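You operate a simulated robot arm through the tools that you are given. There is no shell and no other tool.

You run a simulated robot arm. Do the job below in one go: nothing can be reset, and whatever is moved stays where it is left.

TASK
Fill the bottle whose label matches the batch meter on the 70 ml/s dock.
Fine: first lift the blue bottle off its dock to the bench; one press; put the filled bottle back. Set down upright: blue refill bottle, what you pick out.
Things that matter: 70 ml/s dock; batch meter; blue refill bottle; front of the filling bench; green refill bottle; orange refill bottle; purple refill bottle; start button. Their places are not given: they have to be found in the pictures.

Only the result counts: the job must be done as asked and must still hold three seconds after the hand-in. Knocking over, shifting, dropping, spilling or breaking anything else fails it.

THE ROBOT
A 6-joint arm with a two-finger gripper, fixed in place. Base frame: the origin is at the foot of the arm, x ahead of it, y to its left, z up; the work surface is at about z = 760. Lengths are in mm, angles in degrees, forces in N, time in s.
Its first joint turns from -166.0 to 166.0 degrees. Payload 2.45 kg.
The TCP is the grasp point between the finger pads, 20 mm short of the fingertips. In the tool frame z runs along the fingers and y along their closing line. Largest opening 140 mm; the body of the gripper starts 168 mm behind the TCP.
Orientation is that of the tool frame in the base frame, as [roll, pitch, yaw] about the fixed x, y, z axes, in that order (R = Rz(yaw) Ry(pitch) Rx(roll)). With the fingers straight down and closing along the base's y, the tool's x points along the base's -x, its y along +y and its z along -z.

THE INTERFACE
- The arm moves only by the tool jog_arm. Its argument "steps" is a list that holds one entry, the list of rows, each a list of 7 numbers: the shift along the tool's x, y, z in units of 30 mm (1.0 is 30 mm), then the turn, a rotation vector about the tool's x, y, z in units of 5 degrees (1.0 is 5 degrees), then the gripper command, from -1 (fully open) to 1 (shut), values between in proportion. In form: [[[tx, ty, tz, wx, wy, wz, fingers], ...]]. A call has 1 to 20 rows; each row shifts and turns the commanded pose from where the row before left it, along the tool's axes as they then stand. A call with a number of a shift or a turn outside -1 to 1 is refused whole. Rows are played at 5 a second. More than 50 mm and 8.6 degrees between two rows, or a gripper value outside its range, and nothing of the call is played. A pose out of reach is approached as far as the arm can. The call stops where the force on the tool passes 40 N (or 10 N more than at its start, if that is more) or the arm is blocked; 0.2 s more then pass. Each finger travels about 45 mm/s and halts on what it meets, pressing with about 26 N; the grip force reading is that of the motor and also rises with nothing between the fingers. The clock runs only during rows and for 0.2 s after the last one: add rows that do not move to give the fingers time. It gives the time, the measured TCP pose, the force on the tool (base axes), the opening and the grip force at its end, in the units of the frame above (readings bear some noise), with the torque about the TCP (base axes, N m) and any sound that the robot's microphone picked up.
- Cameras (640 x 400 px; columns grow to the right, rows downward): "scene" is fixed at [399.9, 650.2, 1574.5]; the picture's right is [-0.40, -0.92, 0.00], its down [-0.72, 0.31, -0.63] and it looks along [0.57, -0.25, -0.78] (base axes); focal length 316 px, centre (320, 200). "wrist" rides on the gripper at [78, 11, -209] in the tool frame; the picture's right is [-0.14, 0.99, 0.00], its down [-0.92, -0.13, -0.37] and it looks along [-0.36, -0.05, 0.93] (tool axes); focal length 280 px, centre (320, 200).
- camera(camera): a new picture of that camera. It takes no simulated time.
- pixel_to_xyz(camera, pixels): there is no depth. For up to 12 entries [column, row, z] of the newest picture of that camera ("zoom" is the newest enlarged one), the place [x, y] in the base frame at which the ray of that pixel passes the height z, good to about 2 mm, but the place of the scene camera against the robot may be out by one fixed shift of up to 12 mm in any direction. It takes no simulated time.
- inspect(camera, box): a new picture of the part [left, top, right, bottom] of that camera's present view, enlarged. It takes no simulated time.
- hand_in(): hands the job in; it is judged then, once.

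Open the gripper and draw the arm clear of the work before you hand the job in, unless the task says otherwise.

The tools are called after "Emit:" as a command line: name --argument value ..., lists and objects as JSON in quotes. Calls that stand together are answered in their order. jog_arm: Moves the arm, as the interface text tells. Its arguments: {"type":"object","properties":{"steps":{"type":"array","items":{"type":"array","items":{"type":"array","items":{"type":"number"}}}}},"required":["steps"]} The other tools are called the same way: camera (camera) takes a picture; pixel_to_xyz (camera, pixels) gives the place at which the rays of pixels pass given heights; inspect (camera, box) takes an enlarged picture of a part of a camera's view; hand_in () hands the job in.

At the start:

```text
time_s: 0.0
position: [816.5, 45.3, 1131.0]
tcp_rot: [179.9, 0.0, -180.0]
force: [-0.2, -0.1, 0.5]
wrist_torque: [0.0, 0.01, -0.02]
finger_gap: 140.1
grip_force: 0.0
```

scene: 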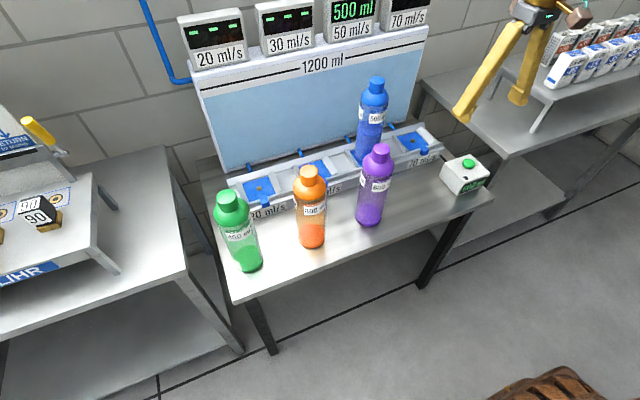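
wrist: 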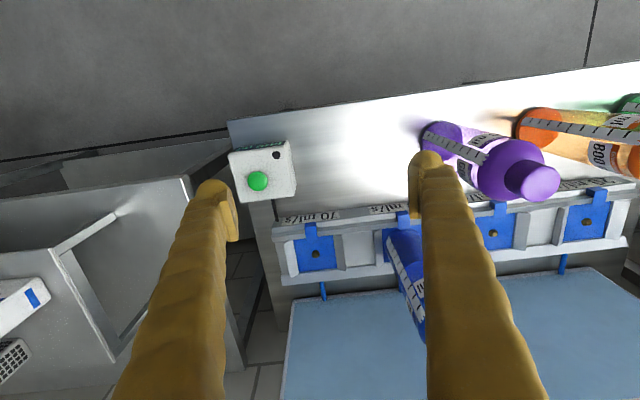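

I begin by looking closer at the labels on the bottles (scene pixels about 215-395, 75-275) and the meters on top (180-430, 0-70).

Emit:
inspect --camera "scene" --box '[170, 0, 440, 100]'

Emit:
inspect --camera "scene" --box '[200, 150, 400, 275]'

Emit:
inspect --camera "scene" --box '[330, 70, 500, 230]'

Emit:
inspect --camera "wrist" --box '[220, 80, 640, 340]'

```text
2.37 times, centred on (305, 50) of scene
```

zoom: 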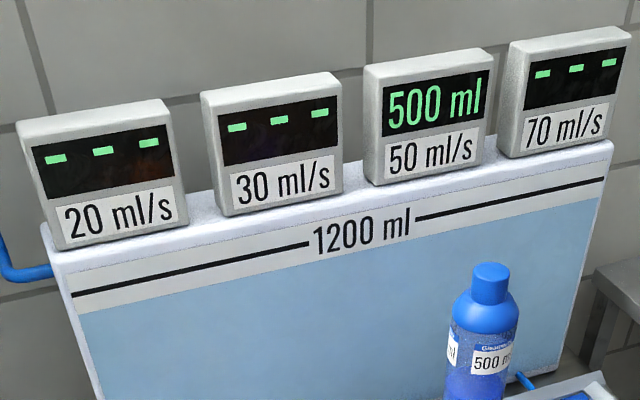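

```text
3.20 times, centred on (300, 212) of scene
```

zoom: 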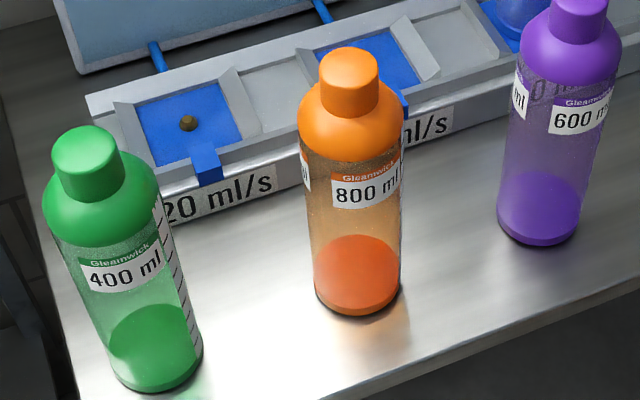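

```text
2.50 times, centred on (415, 150) of scene
```

zoom: 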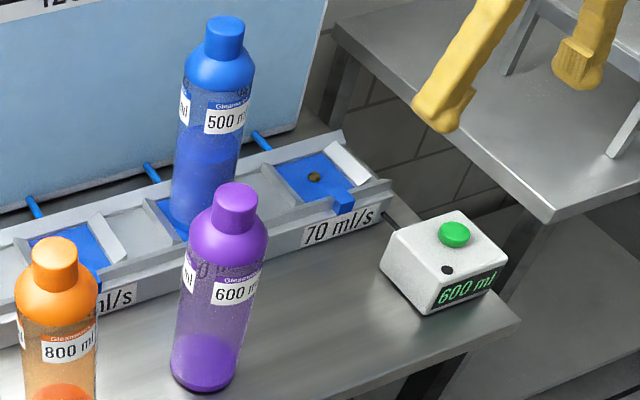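

```text
1.52 times, centred on (430, 210) of wrist
```

zoom: 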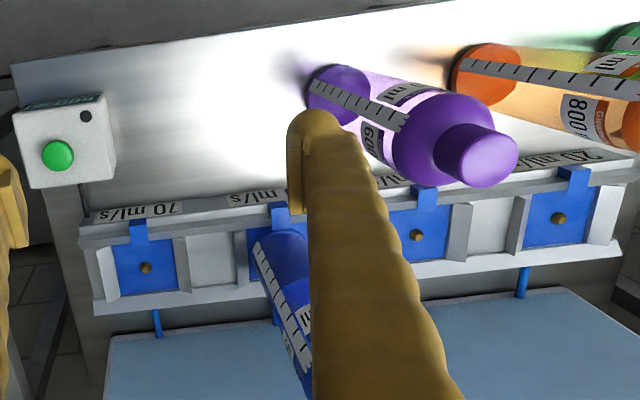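

The start box carries a batch meter reading "600 ml" (scene 470,188), and the purple bottle's label reads 600 ml, so purple is the one to fill; blue (500 ml) sits on the 50 ml/s dock. Now I get the places of bench features from the wrist and scene pictures.

Emit:
camera --camera "wrist"

Emit:
pixel_to_xyz --camera "wrist" --pixels '[[316, 253, 780], [493, 235, 780], [587, 223, 780], [258, 181, 820], [258, 181, 800], [441, 137, 760], [540, 182, 960], [540, 182, 1000], [230, 122, 760], [540, 118, 760], [289, 272, 780], [342, 268, 780]]'

Emit:
pixel_to_xyz --camera "scene" --pixels '[[370, 222, 760], [310, 243, 760], [250, 268, 760], [415, 141, 780], [378, 152, 980], [312, 172, 980], [232, 197, 980], [376, 83, 980], [468, 163, 820], [233, 300, 760], [492, 197, 760], [258, 188, 780]]'

```text
taken
```

wrist: 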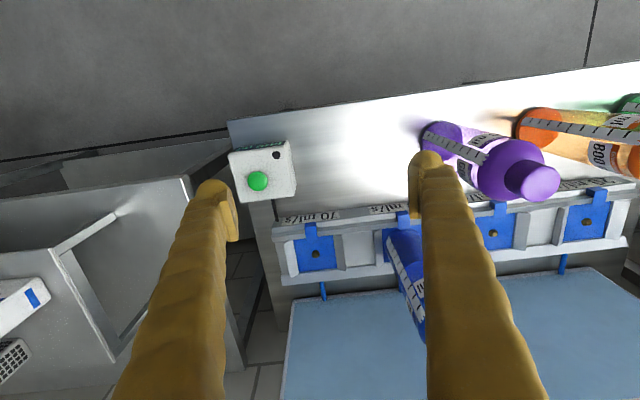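

```text
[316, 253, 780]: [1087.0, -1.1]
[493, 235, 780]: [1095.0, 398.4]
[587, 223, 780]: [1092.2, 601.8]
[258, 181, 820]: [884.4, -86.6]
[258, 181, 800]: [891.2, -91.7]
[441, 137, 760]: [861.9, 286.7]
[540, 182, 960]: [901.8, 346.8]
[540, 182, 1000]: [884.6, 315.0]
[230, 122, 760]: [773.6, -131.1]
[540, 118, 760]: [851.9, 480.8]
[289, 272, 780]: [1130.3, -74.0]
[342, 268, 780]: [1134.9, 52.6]
```

```text
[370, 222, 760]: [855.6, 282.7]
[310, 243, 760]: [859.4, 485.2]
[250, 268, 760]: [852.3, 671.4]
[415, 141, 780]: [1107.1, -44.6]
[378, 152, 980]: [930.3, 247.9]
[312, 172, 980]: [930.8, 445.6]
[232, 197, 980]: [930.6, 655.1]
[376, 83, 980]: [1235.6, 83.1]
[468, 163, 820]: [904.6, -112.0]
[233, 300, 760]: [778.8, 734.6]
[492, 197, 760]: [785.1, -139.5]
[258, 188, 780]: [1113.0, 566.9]
```

Both cameras agree on the bench at z≈760 (purple base near (860,286)), and triangulating the 70 ml/s dock hole (wrist 316,253; scene 415,141) gives about (1052, 5, 836). I look closer at the docks, the button box and the purple bottle.

Emit:
inspect --camera "wrist" --box '[220, 120, 420, 320]'

Emit:
inspect --camera "scene" --box '[340, 70, 500, 170]'

Emit:
inspect --camera "scene" --box '[340, 135, 420, 235]'

```text
2.00 times, centred on (320, 220) of wrist
```

zoom: 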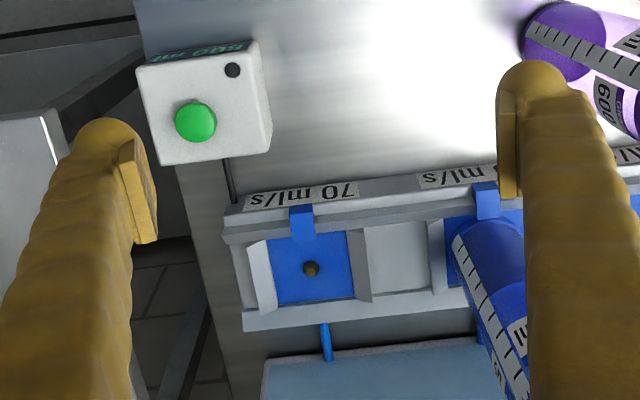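

```text
4.00 times, centred on (420, 120) of scene
```

zoom: 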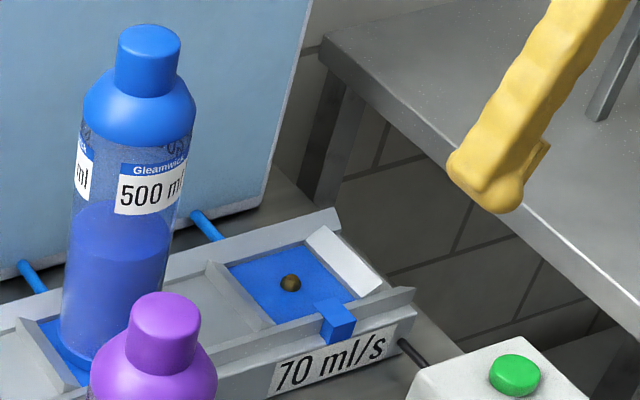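

```text
4.00 times, centred on (380, 185) of scene
```

zoom: 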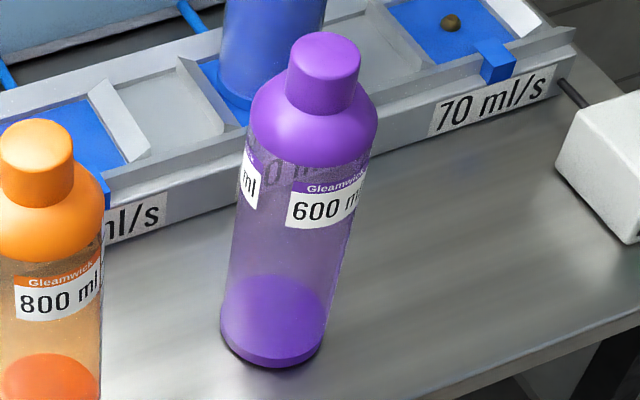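

The dock has flared side guides and a low front lip, so bottles must be lowered in from above; the docks lie beyond tool-down reach, so I will tilt the tool by 45° and slide to y≈185 to bring the blue bottle between the fingers' view.

Emit:
jog_arm --steps '[[[0, 0.52, 0, 0, -1, 0, -1], [0, 0.52, 0, 0, -1, 0, -1], [0, 0.52, 0, 0, -1, 0, -1], [0, 0.52, 0, 0, -1, 0, -1], [0, 0.52, 0, 0, -1, 0, -1], [0, 0.52, 0, 0, -1, 0, -1], [0, 0.52, 0, 0, -1, 0, -1], [0, 0.52, 0, 0, -1, 0, -1], [0, 0.52, 0, 0, -1, 0, -1], [0, 0, 0, 0, 0, 0, -1]]]'

Emit:
camera --camera "wrist"

Emit:
camera --camera "scene"

```text
time_s: 2.2
position: [817.1, 186.5, 1130.3]
tcp_rot: [180.0, 45.0, -179.9]
force: [-0.2, -0.2, -0.6]
wrist_torque: [-0.01, 0.02, 0.02]
finger_gap: 140.6
grip_force: 0.0
```

```text
taken
```

wrist: 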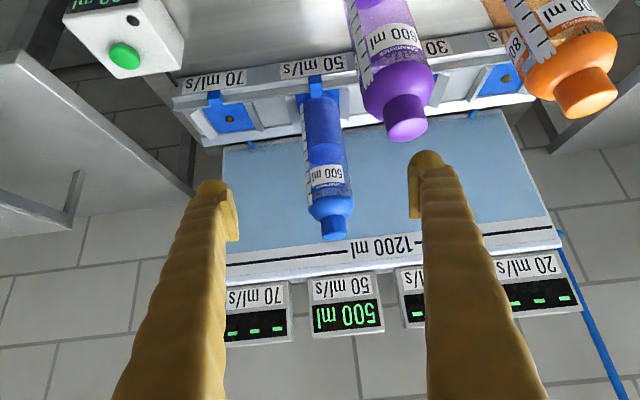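

```text
taken
```

scene: 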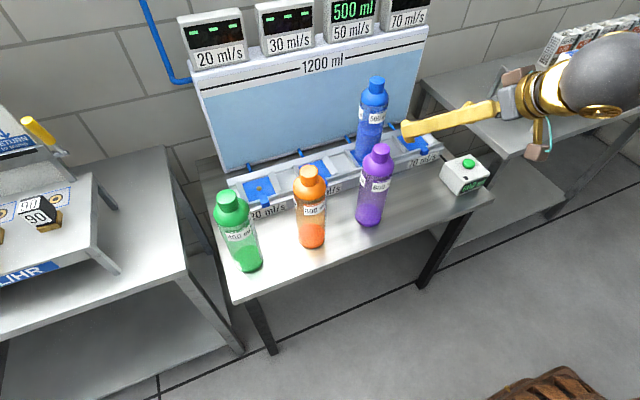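

Tilt reached at 45°. In the wrist view the blue bottle spans from (318,95) to its cap at (337,230); I zoom in to measure it.

Emit:
inspect --camera "wrist" --box '[240, 60, 440, 260]'

Emit:
inspect --camera "wrist" --box '[60, 0, 260, 160]'

Emit:
pixel_to_xyz --camera "wrist" --pixels '[[337, 228, 1100], [303, 150, 960], [344, 150, 960], [228, 119, 836], [505, 79, 836], [124, 55, 850], [124, 55, 840], [407, 130, 1030], [410, 90, 1000], [320, 115, 836], [230, 119, 826], [230, 119, 846]]'

```text
2.00 times, centred on (340, 160) of wrist
```

zoom: 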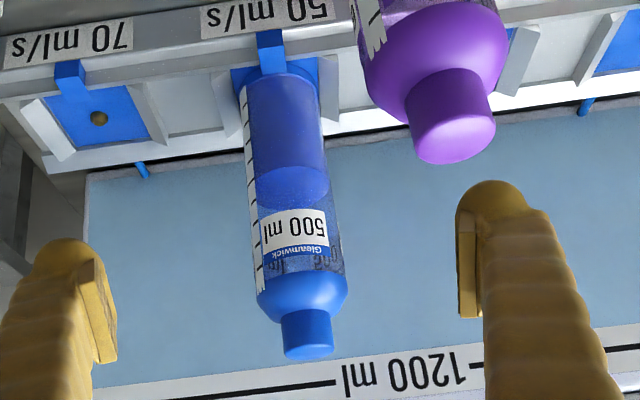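

```text
2.50 times, centred on (160, 80) of wrist
```

zoom: 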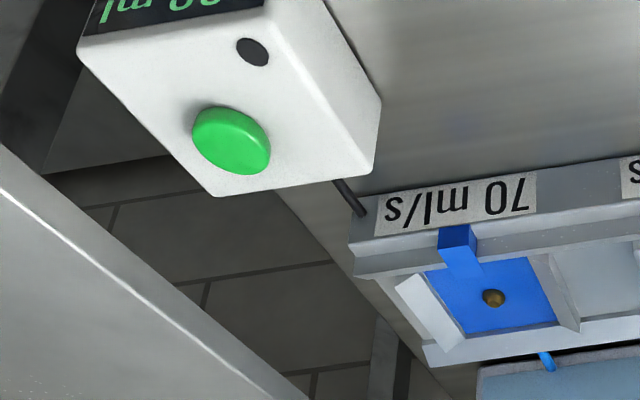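

```text
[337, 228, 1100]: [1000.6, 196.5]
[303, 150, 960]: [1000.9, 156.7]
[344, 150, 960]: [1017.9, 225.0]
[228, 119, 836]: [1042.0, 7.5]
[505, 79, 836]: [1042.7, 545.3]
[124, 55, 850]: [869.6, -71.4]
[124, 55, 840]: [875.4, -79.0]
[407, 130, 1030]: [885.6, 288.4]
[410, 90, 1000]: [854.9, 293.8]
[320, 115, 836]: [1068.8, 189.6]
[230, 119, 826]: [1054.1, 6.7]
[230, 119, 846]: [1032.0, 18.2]
```

The measurements agree: docks lie at x≈1064, y≈3 / 190 / 377 / 565 with the plate near z≈816, blue's axis is about (1064,190) and its top z≈1093, body about 76 mm wide. I move to a pre-grasp point back along the tool axis from blue, with the opening reduced to about 120 mm.

Emit:
jog_arm --steps '[[[-0.396, 0.023, 0.933, 0, 0, 0, -0.714], [-0.396, 0.023, 0.933, 0, 0, 0, -0.714], [-0.396, 0.023, 0.933, 0, 0, 0, -0.714], [-0.396, 0.023, 0.933, 0, 0, 0, -0.714], [-0.396, 0.023, 0.933, 0, 0, 0, -0.714], [0, 0, 0, 0, 0, 0, -0.714]]]'

Emit:
camera --camera "wrist"

Emit:
camera --camera "scene"

```text
time_s: 3.6
position: [958.8, 189.0, 1073.2]
tcp_rot: [-179.9, 45.0, 179.9]
force: [-0.2, 0.1, 0.1]
wrist_torque: [0.01, 0.01, -0.02]
finger_gap: 120.4
grip_force: 0.1
```

```text
taken
```

wrist: 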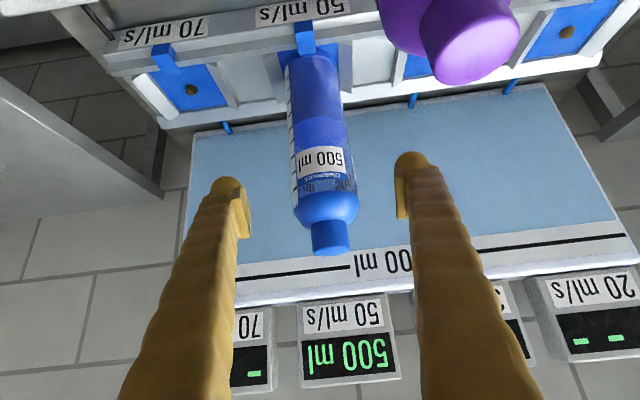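

```text
taken
```

scene: 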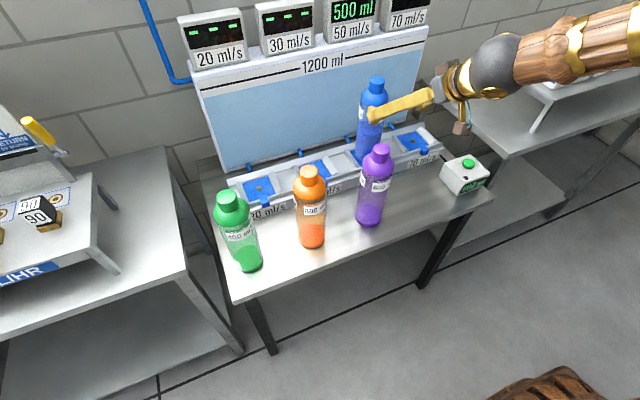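

Now at pre-grasp with blue between the fingers (cap at wrist 330,245). I zoom to pin down its cap and the dock plates.

Emit:
inspect --camera "wrist" --box '[240, 100, 420, 280]'

Emit:
inspect --camera "wrist" --box '[90, 0, 370, 140]'

```text
2.22 times, centred on (330, 190) of wrist
```

zoom: 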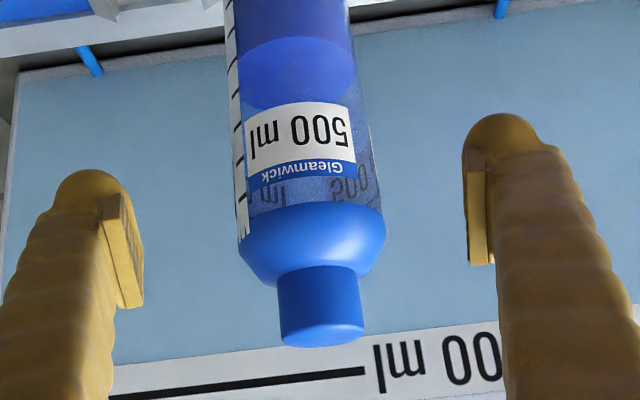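

```text
2.29 times, centred on (230, 70) of wrist
```

zoom: 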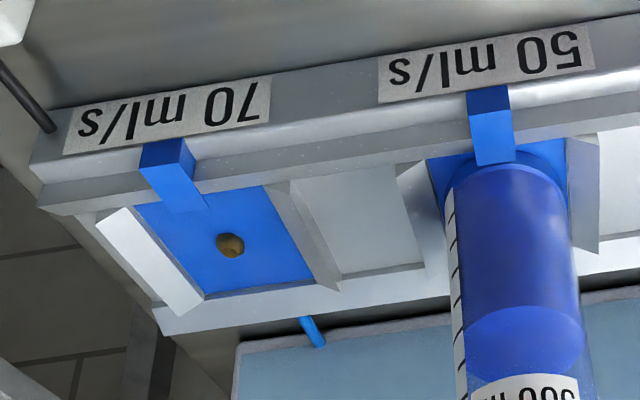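

Cap top centre at wrist (331,251) puts blue's axis at (1065,190) with top z≈1093. I advance 150 mm along the tool axis so the pads flank the body at about z=967.

Emit:
jog_arm --steps '[[[0, 0.008, 1.0, 0, 0, 0, -0.714], [0, 0.008, 1.0, 0, 0, 0, -0.714], [0, 0.008, 1.0, 0, 0, 0, -0.714], [0, 0.008, 1.0, 0, 0, 0, -0.714], [0, 0, 1.0, 0, 0, 0, -0.714], [0, 0, 0, 0, 0, 0, -0.714]]]'

Emit:
camera --camera "wrist"

Emit:
camera --camera "scene"

```text
time_s: 5.0
position: [1063.9, 189.9, 966.0]
tcp_rot: [179.9, 45.0, -180.0]
force: [0.7, -0.7, 0.5]
wrist_torque: [0.0, -0.01, 0.02]
finger_gap: 120.3
grip_force: 0.1
```

```text
taken
```

wrist: 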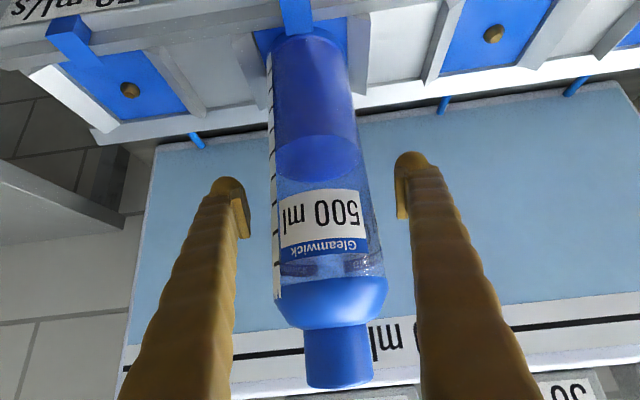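

```text
taken
```

scene: 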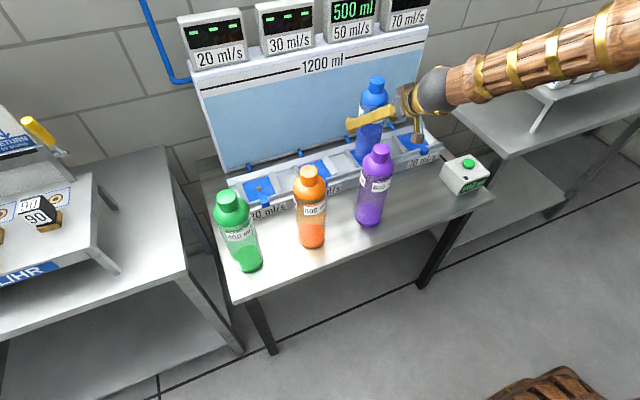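

The bottle stands centred between the pads (edges 277 and 372 against pads at 248 and 397). I close the gripper on it without moving.

Emit:
jog_arm --steps '[[[0, 0, 0, 0, 0, 0, 1], [0, 0, 0, 0, 0, 0, 1], [0, 0, 0, 0, 0, 0, 1], [0, 0, 0, 0, 0, 0, 1], [0, 0, 0, 0, 0, 0, 1], [0, 0, 0, 0, 0, 0, 1], [0, 0, 0, 0, 0, 0, 1]]]'

Emit:
camera --camera "wrist"

```text
time_s: 6.6
position: [1064.9, 190.0, 966.6]
tcp_rot: [180.0, 45.1, -180.0]
force: [0.9, -0.2, 1.1]
wrist_torque: [0.04, 0.07, -0.01]
finger_gap: 81.6
grip_force: 26.2
```

```text
taken
```

wrist: 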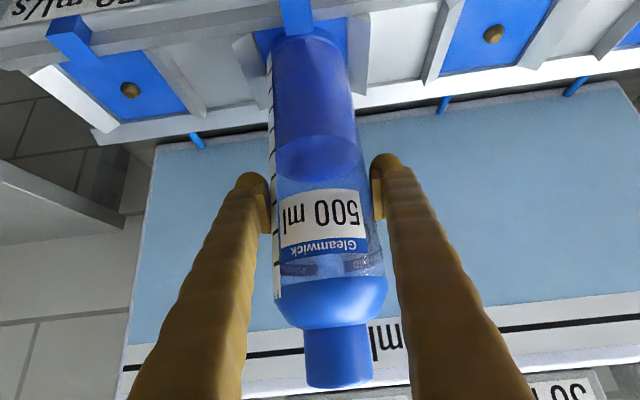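

Gripped with 26 N at 81.6 mm width. Now I lift straight up about 90 mm, gently at first.

Emit:
jog_arm --steps '[[[-0.236, 0, -0.236, 0, 0, 0, 1], [-0.354, 0, -0.354, 0, 0, 0, 1], [-0.471, 0, -0.471, 0, 0, 0, 1], [-0.471, 0, -0.471, 0, 0, 0, 1], [-0.471, 0, -0.471, 0, 0, 0, 1], [0, 0, 0, 0, 0, 0, 1]]]'

Emit:
camera --camera "wrist"

Emit:
camera --camera "scene"

```text
time_s: 8.0
position: [1061.8, 190.2, 1052.3]
tcp_rot: [179.9, 45.0, -179.9]
force: [-0.3, 0.0, -7.0]
wrist_torque: [0.04, 0.04, 0.03]
finger_gap: 81.9
grip_force: 25.6
```

```text
taken
```

wrist: 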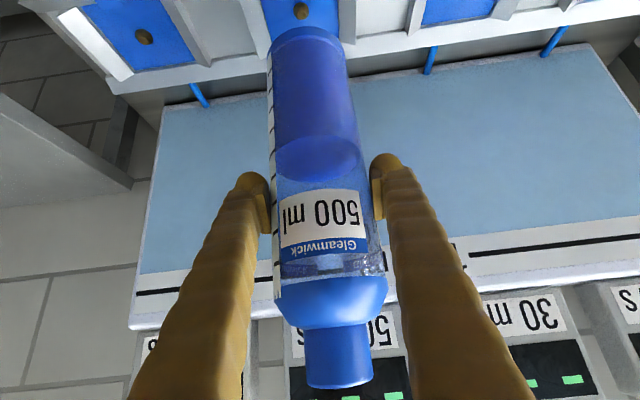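

```text
taken
```

scene: 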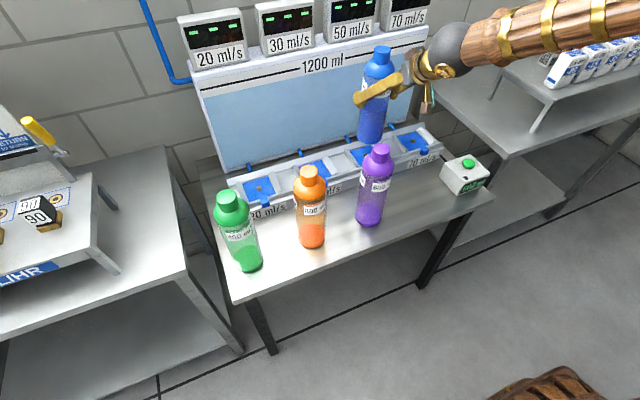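

Blue is clear of the dock (70 hole now at wrist 145,37; 50 hole at 302,12). I slide 45 mm to the right and draw back about 200 mm over the empty bench spot near (860,145).

Emit:
jog_arm --steps '[[[0, -0.5, 0, 0, 0, 0, 1], [0, -0.5, 0, 0, 0, 0, 1], [0, -0.5, 0, 0, 0, 0, 1], [0.354, 0, -0.354, 0, 0, 0, 1], [0.471, 0, -0.471, 0, 0, 0, 1], [0.471, 0, -0.471, 0, 0, 0, 1], [0.471, 0, -0.471, 0, 0, 0, 1], [0.471, 0, -0.471, 0, 0, 0, 1], [0.471, 0, -0.471, 0, 0, 0, 1], [0.471, 0, -0.471, 0, 0, 0, 1], [0.471, 0, -0.471, 0, 0, 0, 1], [0.471, 0, -0.471, 0, 0, 0, 1], [0.471, 0, -0.471, 0, 0, 0, 1], [0.236, 0, -0.236, 0, 0, 0, 1], [0, 0, 0, 0, 0, 0, 1]]]'

Emit:
camera --camera "wrist"

Emit:
camera --camera "scene"

```text
time_s: 11.2
position: [859.1, 144.3, 1051.5]
tcp_rot: [-179.9, 45.0, -180.0]
force: [0.5, 0.7, -5.7]
wrist_torque: [0.0, 0.05, -0.01]
finger_gap: 81.5
grip_force: 26.3
```

```text
taken
```

wrist: 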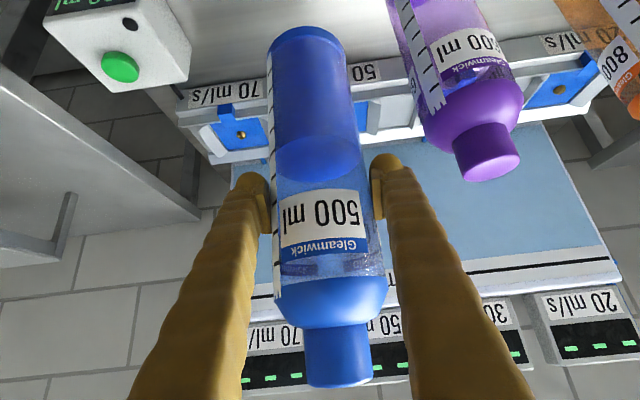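

```text
taken
```

scene: 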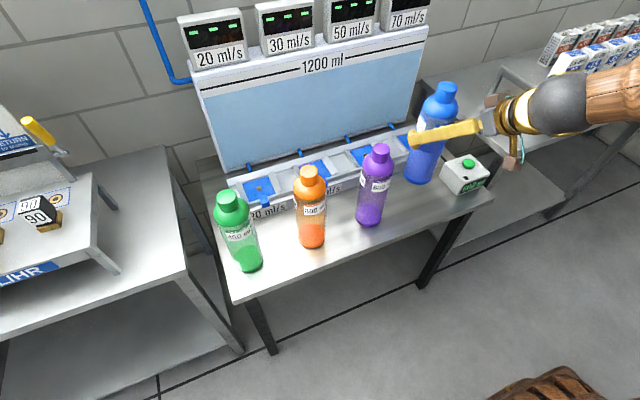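

Blue hangs over the free bench spot at (859,144), bottom near z≈902. I lower 120 mm.

Emit:
jog_arm --steps '[[[0.471, 0, 0.471, 0, 0, 0, 1], [0.471, 0, 0.471, 0, 0, 0, 1], [0.471, 0, 0.471, 0, 0, 0, 1], [0.471, 0, 0.471, 0, 0, 0, 1], [0.471, 0, 0.471, 0, 0, 0, 1], [0.236, 0, 0.236, 0, 0, 0, 1], [0.236, 0, 0.236, 0, 0, 0, 1], [0, 0, 0, 0, 0, 0, 1]]]'

Emit:
inspect --camera "scene" --box '[350, 80, 510, 240]'

```text
time_s: 13.0
position: [860.1, 144.6, 931.2]
tcp_rot: [179.9, 45.0, 180.0]
force: [-1.3, -0.5, -7.0]
wrist_torque: [-0.01, 0.02, 0.04]
finger_gap: 81.7
grip_force: 26.2
```

```text
2.50 times, centred on (430, 160) of scene
```

zoom: 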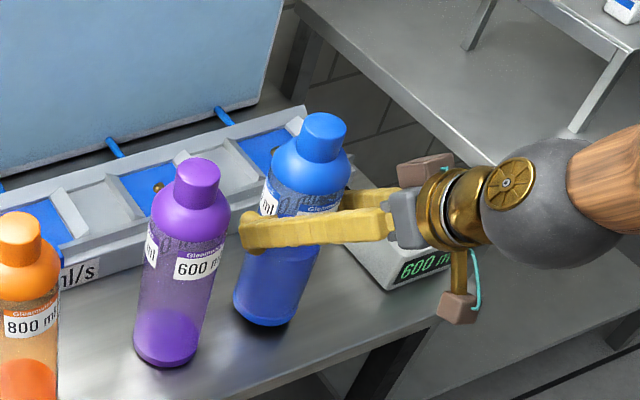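

Still hanging (fz ≈ -7 N) with about 20 mm to go. I lower in small steps, watching for the contact force.

Emit:
jog_arm --steps '[[[0.0707, 0, 0.0707, 0, 0, 0, 1], [0.0707, 0, 0.0707, 0, 0, 0, 1], [0.0707, 0, 0.0707, 0, 0, 0, 1], [0.0707, 0, 0.0707, 0, 0, 0, 1], [0, 0, 0, 0, 0, 0, 1]]]'

```text
time_s: 14.2
position: [859.4, 145.2, 919.8]
tcp_rot: [-179.9, 45.0, 179.9]
force: [-0.3, -0.5, -5.7]
wrist_torque: [-0.03, 0.04, 0.02]
finger_gap: 81.7
grip_force: 26.7
```

No contact yet at z≈920 (fz -5.7 N). I go on down in 2 mm steps.

Emit:
jog_arm --steps '[[[0.047, 0, 0.047, 0, 0, 0, 1], [0.047, 0, 0.047, 0, 0, 0, 1], [0.047, 0, 0.047, 0, 0, 0, 1], [0, 0, 0, 0, 0, 0, 1]]]'

```text
time_s: 15.2
position: [858.1, 143.7, 914.8]
tcp_rot: [-180.0, 45.1, 180.0]
force: [-4.1, 0.8, 23.0]
wrist_torque: [0.02, -0.09, 0.02]
finger_gap: 81.8
grip_force: 26.6
```

Contact with the bench: fz rose to +23 N at z≈914.8. I ease up about 1.5 mm to unload, then check before opening.

Emit:
jog_arm --steps '[[[-0.033, 0, -0.033, 0, 0, 0, 1], [0, 0, 0, 0, 0, 0, 1]]]'

```text
time_s: 15.8
position: [857.8, 144.5, 914.5]
tcp_rot: [-180.0, 44.9, -179.9]
force: [3.8, 1.7, 3.5]
wrist_torque: [-0.02, -0.29, 0.01]
finger_gap: 81.7
grip_force: 26.1
```

Force is down to 3.5 N, the bottle rests on the bench. I open to about 110 mm, which leaves room to purple.

Emit:
jog_arm --steps '[[[0, 0, 0, 0, 0, 0, 0.0], [0, 0, 0, 0, 0, 0, -0.571], [0, 0, 0, 0, 0, 0, -0.571], [0, 0, 0, 0, 0, 0, -0.571], [0, 0, 0, 0, 0, 0, -0.571]]]'

Emit:
camera --camera "wrist"

Emit:
camera --camera "scene"

```text
time_s: 17.0
position: [859.1, 144.0, 915.3]
tcp_rot: [-180.0, 44.9, -180.0]
force: [-0.2, 0.0, 0.0]
wrist_torque: [-0.06, 0.01, -0.03]
finger_gap: 109.6
grip_force: 0.1
```

```text
taken
```

wrist: 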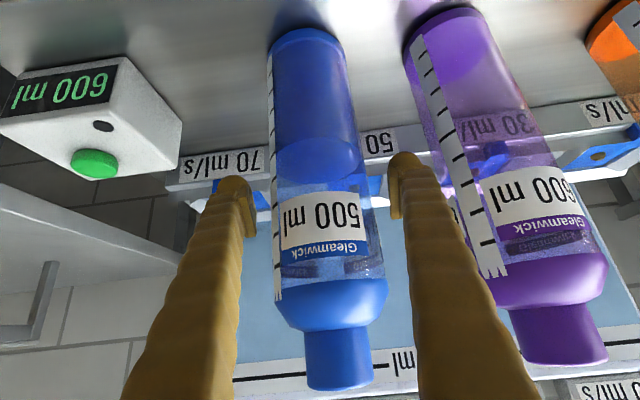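

```text
taken
```

scene: 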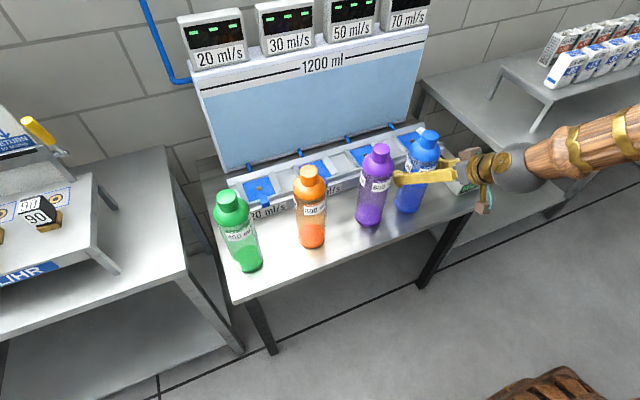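

Blue stands upright with the fingers open around it. I retreat 210 mm along the tool axis.

Emit:
jog_arm --steps '[[[0, 0, -0.7, 0, 0, 0, -0.571], [0, 0, -1, 0, 0, 0, -0.571], [0, 0, -1, 0, 0, 0, -0.571], [0, 0, -1, 0, 0, 0, -0.571], [0, 0, -1, 0, 0, 0, -0.571], [0, 0, -1, 0, 0, 0, -0.571], [0, 0, -1, 0, 0, 0, -0.571], [0, 0.9, 0, 0, 0, 0, -0.571], [0, 0.95, 0, 0, 0, 0, -0.571], [0, 0.95, 0, 0, 0, 0, -0.571], [0, 0.95, 0, 0, 0, 0, -0.571], [0, 0.95, 0, 0, 0, 0, -0.571], [0, 0, 0, 0, 0, 0, -0.571]]]'

Emit:
camera --camera "wrist"

Emit:
camera --camera "scene"

```text
time_s: 19.8
position: [716.3, 287.5, 1060.1]
tcp_rot: [179.9, 44.9, 180.0]
force: [-0.4, 0.6, 0.1]
wrist_torque: [-0.01, 0.03, -0.01]
finger_gap: 110.3
grip_force: 0.1
```

```text
taken
```

wrist: 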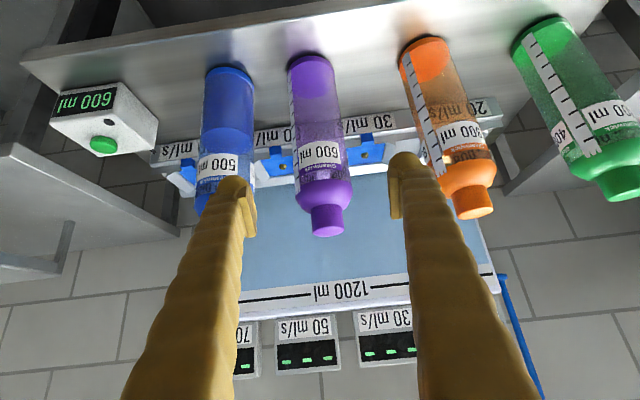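

```text
taken
```

scene: 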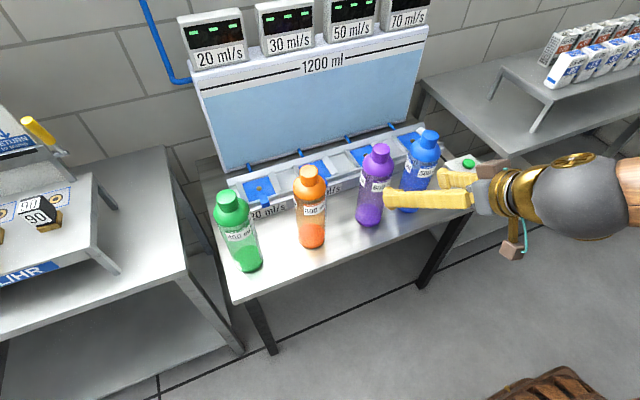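

Purple is between the fingers (cap face near wrist 328,228). I use the pixel tool and zooms to get its axis relative to blue's known spot.

Emit:
inspect --camera "wrist" --box '[180, 40, 380, 250]'

Emit:
pixel_to_xyz --camera "wrist" --pixels '[[328, 228, 1037], [309, 55, 760], [230, 67, 760], [309, 62, 760], [230, 73, 760], [290, 130, 900], [338, 130, 900], [203, 130, 900], [256, 130, 900]]'

```text
1.90 times, centred on (280, 145) of wrist
```

zoom: 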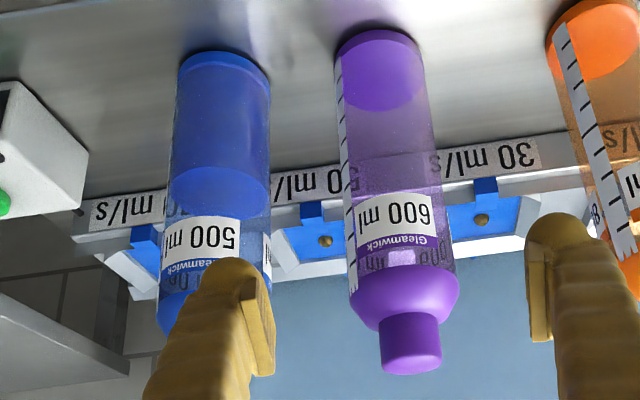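

```text
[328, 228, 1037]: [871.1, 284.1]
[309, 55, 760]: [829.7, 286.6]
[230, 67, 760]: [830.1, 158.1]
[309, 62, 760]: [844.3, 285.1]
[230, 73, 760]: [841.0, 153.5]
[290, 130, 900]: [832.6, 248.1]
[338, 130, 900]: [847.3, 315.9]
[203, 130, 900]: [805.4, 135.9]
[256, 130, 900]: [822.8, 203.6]
```

Purple's axis comes out near (870,285) and blue's at about (863,144). I advance 150 mm along the tool axis toward purple first, then look.

Emit:
jog_arm --steps '[[[-0.022, -0.0095, 1, 0, 0, 0, -0.571], [-0.022, -0.0095, 1, 0, 0, 0, -0.571], [-0.022, -0.0095, 1, 0, 0, 0, -0.571], [-0.022, -0.0095, 1, 0, 0, 0, -0.571], [0, 0, 0, 0, 0, 0, -0.571]]]'

Emit:
camera --camera "wrist"

Emit:
inspect --camera "scene" --box '[300, 110, 500, 250]'

```text
time_s: 21.0
position: [802.9, 286.3, 974.9]
tcp_rot: [180.0, 45.0, 180.0]
force: [0.4, -0.2, 0.2]
wrist_torque: [-0.01, 0.01, 0.02]
finger_gap: 110.0
grip_force: 0.0
```

```text
taken
```

wrist: 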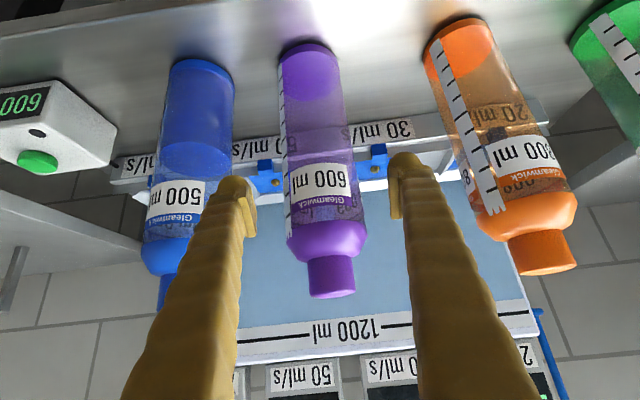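

```text
2.86 times, centred on (400, 180) of scene
```

zoom: 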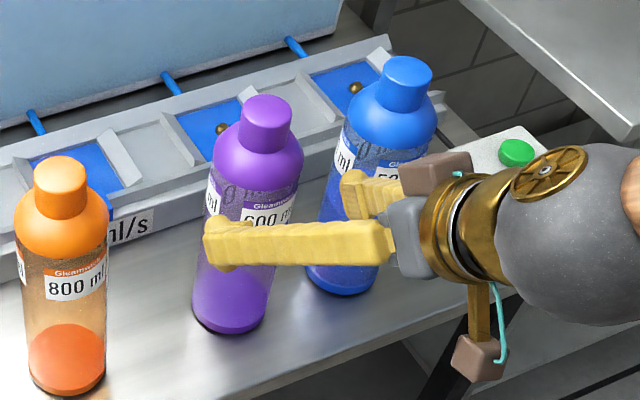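

The purple bottle is centred between the open fingers. I advance the remaining 85 mm to the same grip height as blue and compare the image.

Emit:
jog_arm --steps '[[[-0.022, -0.0095, 0.95, 0, 0, 0, -0.571], [-0.022, -0.0095, 0.95, 0, 0, 0, -0.571], [-0.022, -0.0095, 0.95, 0, 0, 0, -0.571], [0, 0, 0, 0, 0, 0, -0.571]]]'

Emit:
camera --camera "wrist"

```text
time_s: 22.0
position: [864.8, 285.3, 917.0]
tcp_rot: [180.0, 44.9, -180.0]
force: [0.9, 0.1, 0.3]
wrist_torque: [0.01, 0.02, -0.01]
finger_gap: 109.8
grip_force: 0.1
```

```text
taken
```

wrist: 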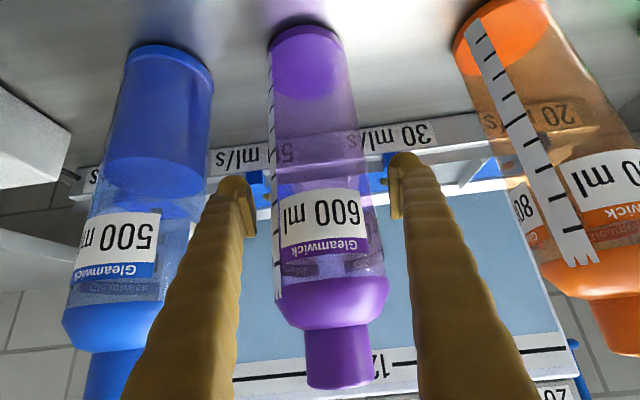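

Purple sits in the picture just as blue did in the grip (shoulder 275–388, cap end at row 388), so the same offset holds. I close the gripper.

Emit:
jog_arm --steps '[[[0, 0, 0, 0, 0, 0, 1], [0, 0, 0, 0, 0, 0, 1], [0, 0, 0, 0, 0, 0, 1], [0, 0, 0, 0, 0, 0, 1], [0, 0, 0, 0, 0, 0, 1], [0, 0, 0, 0, 0, 0, 1]]]'

Emit:
inspect --camera "wrist" --box '[220, 0, 440, 400]'

```text
time_s: 23.4
position: [865.0, 285.1, 916.6]
tcp_rot: [-180.0, 45.0, 180.0]
force: [-0.7, 0.6, 0.8]
wrist_torque: [-0.03, 0.04, -0.04]
finger_gap: 81.9
grip_force: 25.6
```

```text
1.00 times, centred on (330, 200) of wrist (not enlarged: the box is as wide or as high as the picture)
```

zoom: 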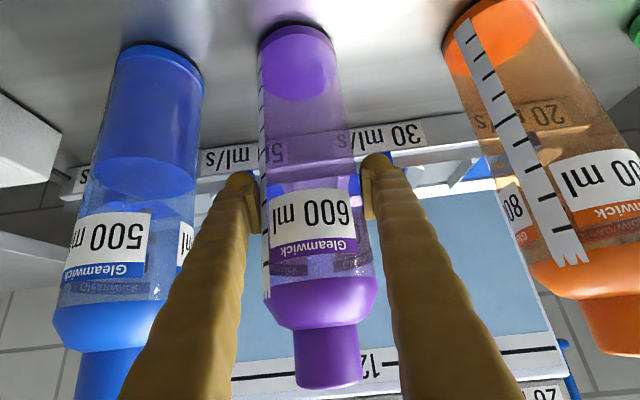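

Purple is gripped (81.9 mm, 26 N); its home TCP is (865, 285, 916.6). I lift straight up about 145 mm.

Emit:
jog_arm --steps '[[[-0.236, 0, -0.236, 0, 0, 0, 1], [-0.471, 0, -0.471, 0, 0, 0, 1], [-0.471, 0, -0.471, 0, 0, 0, 1], [-0.471, 0, -0.471, 0, 0, 0, 1], [-0.471, 0, -0.471, 0, 0, 0, 1], [-0.471, 0, -0.471, 0, 0, 0, 1], [-0.471, 0, -0.471, 0, 0, 0, 1], [-0.354, 0, -0.354, 0, 0, 0, 1], [0, 0, 0, 0, 0, 0, 1]]]'

Emit:
camera --camera "wrist"

Emit:
camera --camera "scene"

```text
time_s: 25.4
position: [865.3, 284.0, 1059.6]
tcp_rot: [180.0, 45.0, 180.0]
force: [-0.1, -0.4, -1.4]
wrist_torque: [0.03, 0.02, -0.01]
finger_gap: 82.2
grip_force: 25.7
```

```text
taken
```

wrist: 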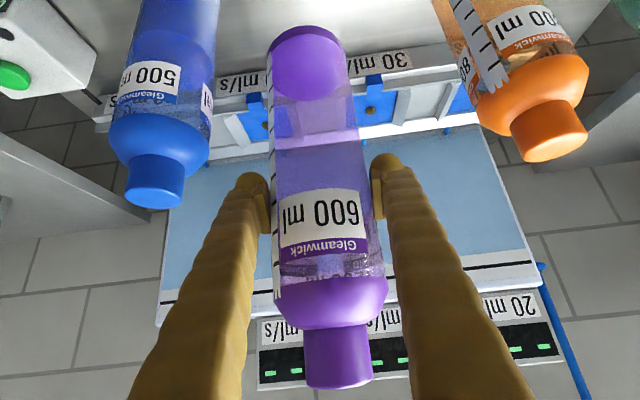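

```text
taken
```

scene: 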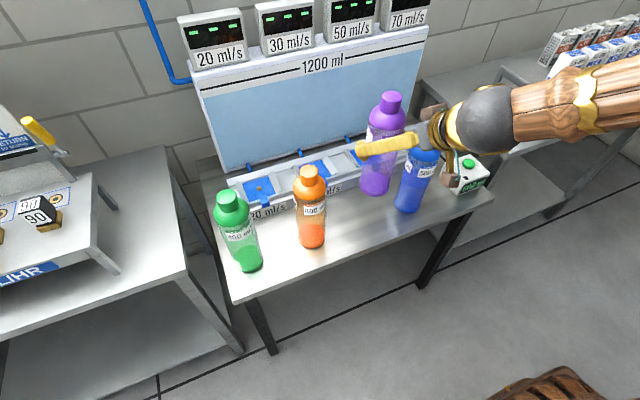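

Purple is light (≈1.4 N, empty) and hangs with its bottom near z≈904. I move forward 200 mm over the docks at y≈285.

Emit:
jog_arm --steps '[[[-0.354, 0, 0.354, 0, 0, 0, 1], [-0.471, 0, 0.471, 0, 0, 0, 1], [-0.471, 0, 0.471, 0, 0, 0, 1], [-0.471, 0, 0.471, 0, 0, 0, 1], [-0.471, 0, 0.471, 0, 0, 0, 1], [-0.471, 0, 0.471, 0, 0, 0, 1], [-0.471, 0, 0.471, 0, 0, 0, 1], [-0.471, 0, 0.471, 0, 0, 0, 1], [-0.471, 0, 0.471, 0, 0, 0, 1], [-0.471, 0, 0.471, 0, 0, 0, 1], [-0.118, 0, 0.118, 0, 0, 0, 1], [0, 0, 0, 0, 0, 0, 1]]]'

Emit:
camera --camera "scene"

```text
time_s: 28.0
position: [1065.3, 284.5, 1060.4]
tcp_rot: [179.9, 45.0, 180.0]
force: [0.1, 0.0, -2.1]
wrist_torque: [0.01, -0.04, -0.01]
finger_gap: 82.0
grip_force: 26.0
```

```text
taken
```

scene: 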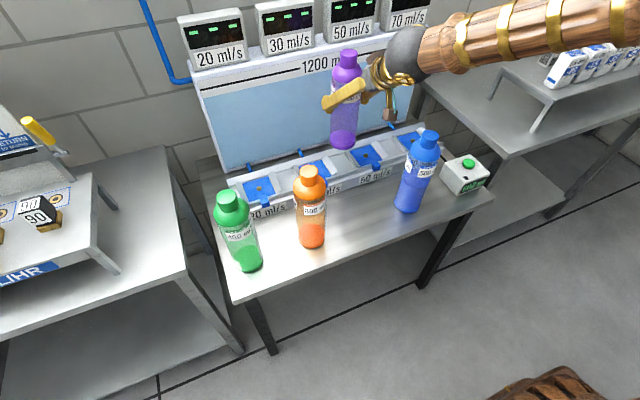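

Purple is over the dock row, clear of everything. Now I slide 282 mm toward -y to stand above the 70 ml/s dock.

Emit:
jog_arm --steps '[[[0, -0.5, 0, 0, 0, 0, 1], [0, -0.8, 0, 0, 0, 0, 1], [0, -0.85, 0, 0, 0, 0, 1], [0, -0.85, 0, 0, 0, 0, 1], [0, -0.85, 0, 0, 0, 0, 1], [0, -0.85, 0, 0, 0, 0, 1], [0, -0.85, 0, 0, 0, 0, 1], [0, -0.85, 0, 0, 0, 0, 1], [0, -0.85, 0, 0, 0, 0, 1], [0, -0.85, 0, 0, 0, 0, 1], [0, -0.8, 0, 0, 0, 0, 1], [0, -0.5, 0, 0, 0, 0, 1], [0, 0, 0, 0, 0, 0, 1]]]'

Emit:
camera --camera "wrist"

Emit:
camera --camera "scene"

```text
time_s: 30.8
position: [1064.2, 1.1, 1059.8]
tcp_rot: [-180.0, 45.1, -180.0]
force: [0.5, 0.5, -2.8]
wrist_torque: [0.01, 0.01, 0.02]
finger_gap: 81.9
grip_force: 26.4
```

```text
taken
```

wrist: 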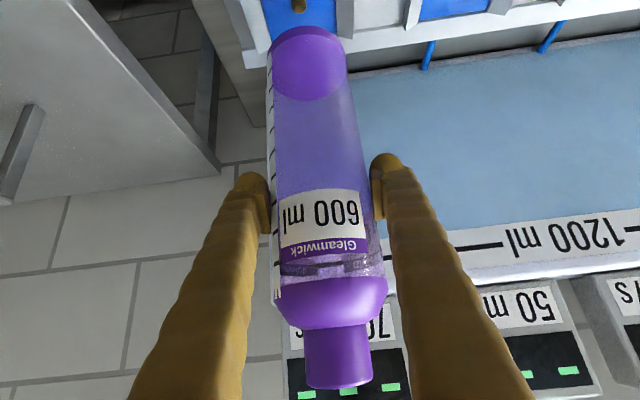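

```text
taken
```

scene: 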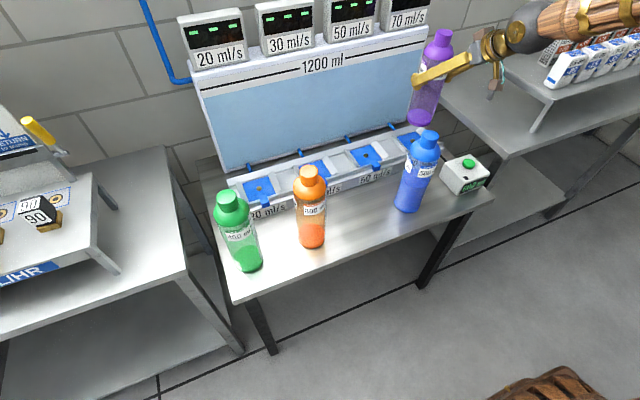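

The 70 ml/s hole shows at about wrist (299,4), just ahead of the bottle's base. I zoom in on it to align exactly.

Emit:
inspect --camera "wrist" --box '[220, 0, 400, 100]'

Emit:
inspect --camera "scene" --box '[380, 20, 480, 170]'

```text
3.56 times, centred on (310, 50) of wrist
```

zoom: 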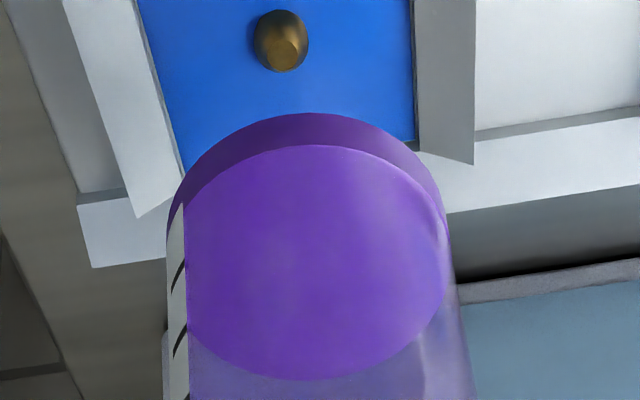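

```text
2.67 times, centred on (430, 95) of scene
```

zoom: 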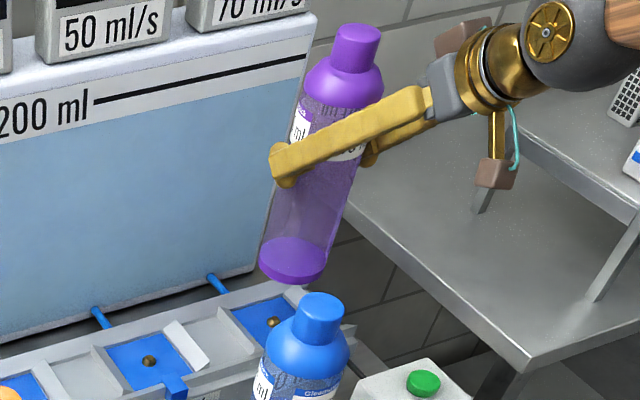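

The "hole" is a short brass nozzle, its foot at zoom (280,28), i.e. wrist (298.8,1.6), with guides symmetric about it. I compute the nozzle and bottle base positions.

Emit:
pixel_to_xyz --camera "wrist" --pixels '[[298.8, 1.6, 811], [300.4, 8.4, 822], [306.6, 58.4, 904], [308.6, 25.5, 904], [337, 378, 1181], [277, 100, 960], [351, 100, 960]]'

Emit:
pixel_to_xyz --camera "zoom" --pixels '[[272, 322, 815], [148, 361, 815]]'

```text
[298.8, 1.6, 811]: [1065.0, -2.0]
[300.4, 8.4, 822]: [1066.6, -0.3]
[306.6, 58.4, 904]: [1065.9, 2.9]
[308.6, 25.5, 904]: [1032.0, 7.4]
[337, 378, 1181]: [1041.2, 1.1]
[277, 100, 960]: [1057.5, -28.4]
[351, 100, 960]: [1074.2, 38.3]
```

```text
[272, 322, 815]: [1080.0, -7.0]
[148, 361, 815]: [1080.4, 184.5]
```

The nozzle lies at about (1066,-1) and the bottle at y≈1, consistent with a 190 mm dock spacing (blue was at y=190). I shift y by about -1 mm and lower 62 mm, staying above the guides.

Emit:
jog_arm --steps '[[[0, -0.037, 0, 0, 0, 0, 1], [0.236, 0, 0.236, 0, 0, 0, 1], [0.354, 0, 0.354, 0, 0, 0, 1], [0.354, 0, 0.354, 0, 0, 0, 1], [0.354, 0, 0.354, 0, 0, 0, 1], [0.165, 0, 0.165, 0, 0, 0, 1], [0, 0, 0, 0, 0, 0, 1]]]'

Emit:
inspect --camera "wrist" --box '[200, 0, 420, 120]'

Emit:
inspect --camera "scene" --box '[370, 50, 490, 170]'

```text
time_s: 32.4
position: [1065.5, 0.0, 997.5]
tcp_rot: [180.0, 44.9, 179.9]
force: [-0.4, 0.3, -1.3]
wrist_torque: [-0.02, 0.0, 0.01]
finger_gap: 81.9
grip_force: 26.3
```

```text
2.91 times, centred on (310, 60) of wrist
```

zoom: 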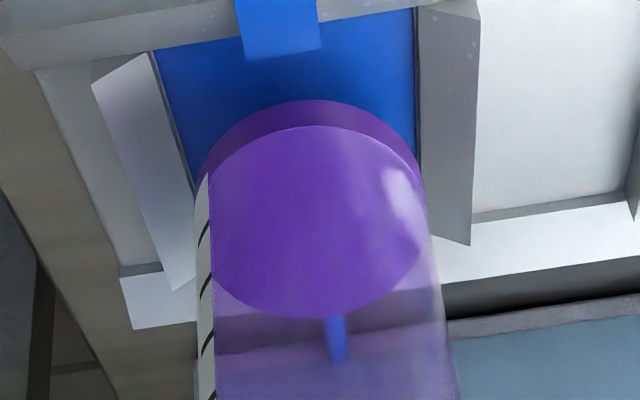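

```text
3.33 times, centred on (430, 110) of scene
```

zoom: 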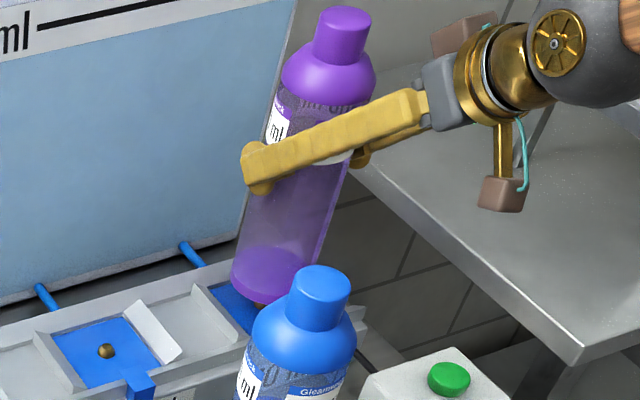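

The base is centred over the plate between the guides, with the nozzle hidden beneath it. I lower in small steps toward the expected seat at z≈968.

Emit:
jog_arm --steps '[[[0.118, 0, 0.118, 0, 0, 0, 1], [0.118, 0, 0.118, 0, 0, 0, 1], [0.118, 0, 0.118, 0, 0, 0, 1], [0.118, 0, 0.118, 0, 0, 0, 1], [0.071, 0, 0.071, 0, 0, 0, 1], [0, 0, 0, 0, 0, 0, 1]]]'

Emit:
camera --camera "wrist"

Emit:
inspect --camera "wrist" --box '[200, 0, 420, 120]'

```text
time_s: 33.8
position: [1065.5, 1.1, 976.2]
tcp_rot: [-179.9, 45.1, 180.0]
force: [-0.5, 0.1, -1.7]
wrist_torque: [0.0, 0.04, -0.02]
finger_gap: 81.9
grip_force: 25.7
```

```text
taken
```

wrist: 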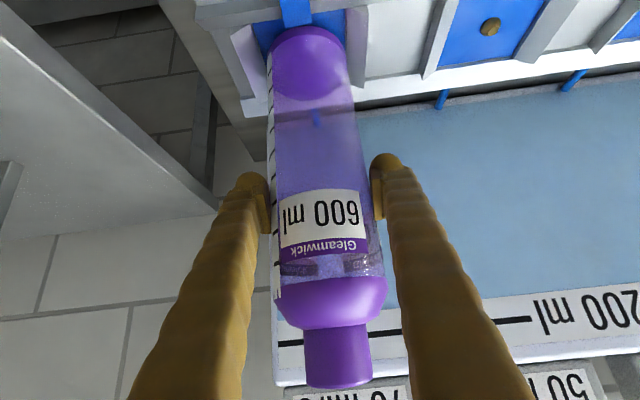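

```text
2.91 times, centred on (310, 60) of wrist
```

zoom: 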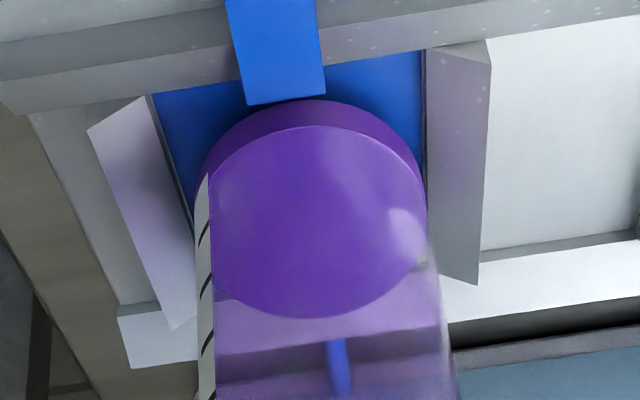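

Well centred between the guides, with the front latch just ahead of the base (zoom 287,100). I lower another 6 mm in 2 mm steps.

Emit:
jog_arm --steps '[[[0.047, 0, 0.047, 0, 0, 0, 1], [0.047, 0, 0.047, 0, 0, 0, 1], [0.047, 0, 0.047, 0, 0, 0, 1], [0, 0, 0, 0, 0, 0, 1]]]'

```text
time_s: 34.8
position: [1064.4, 0.5, 969.0]
tcp_rot: [-180.0, 45.1, 180.0]
force: [0.2, 0.3, -1.5]
wrist_torque: [0.0, 0.03, 0.01]
finger_gap: 81.9
grip_force: 26.2
```

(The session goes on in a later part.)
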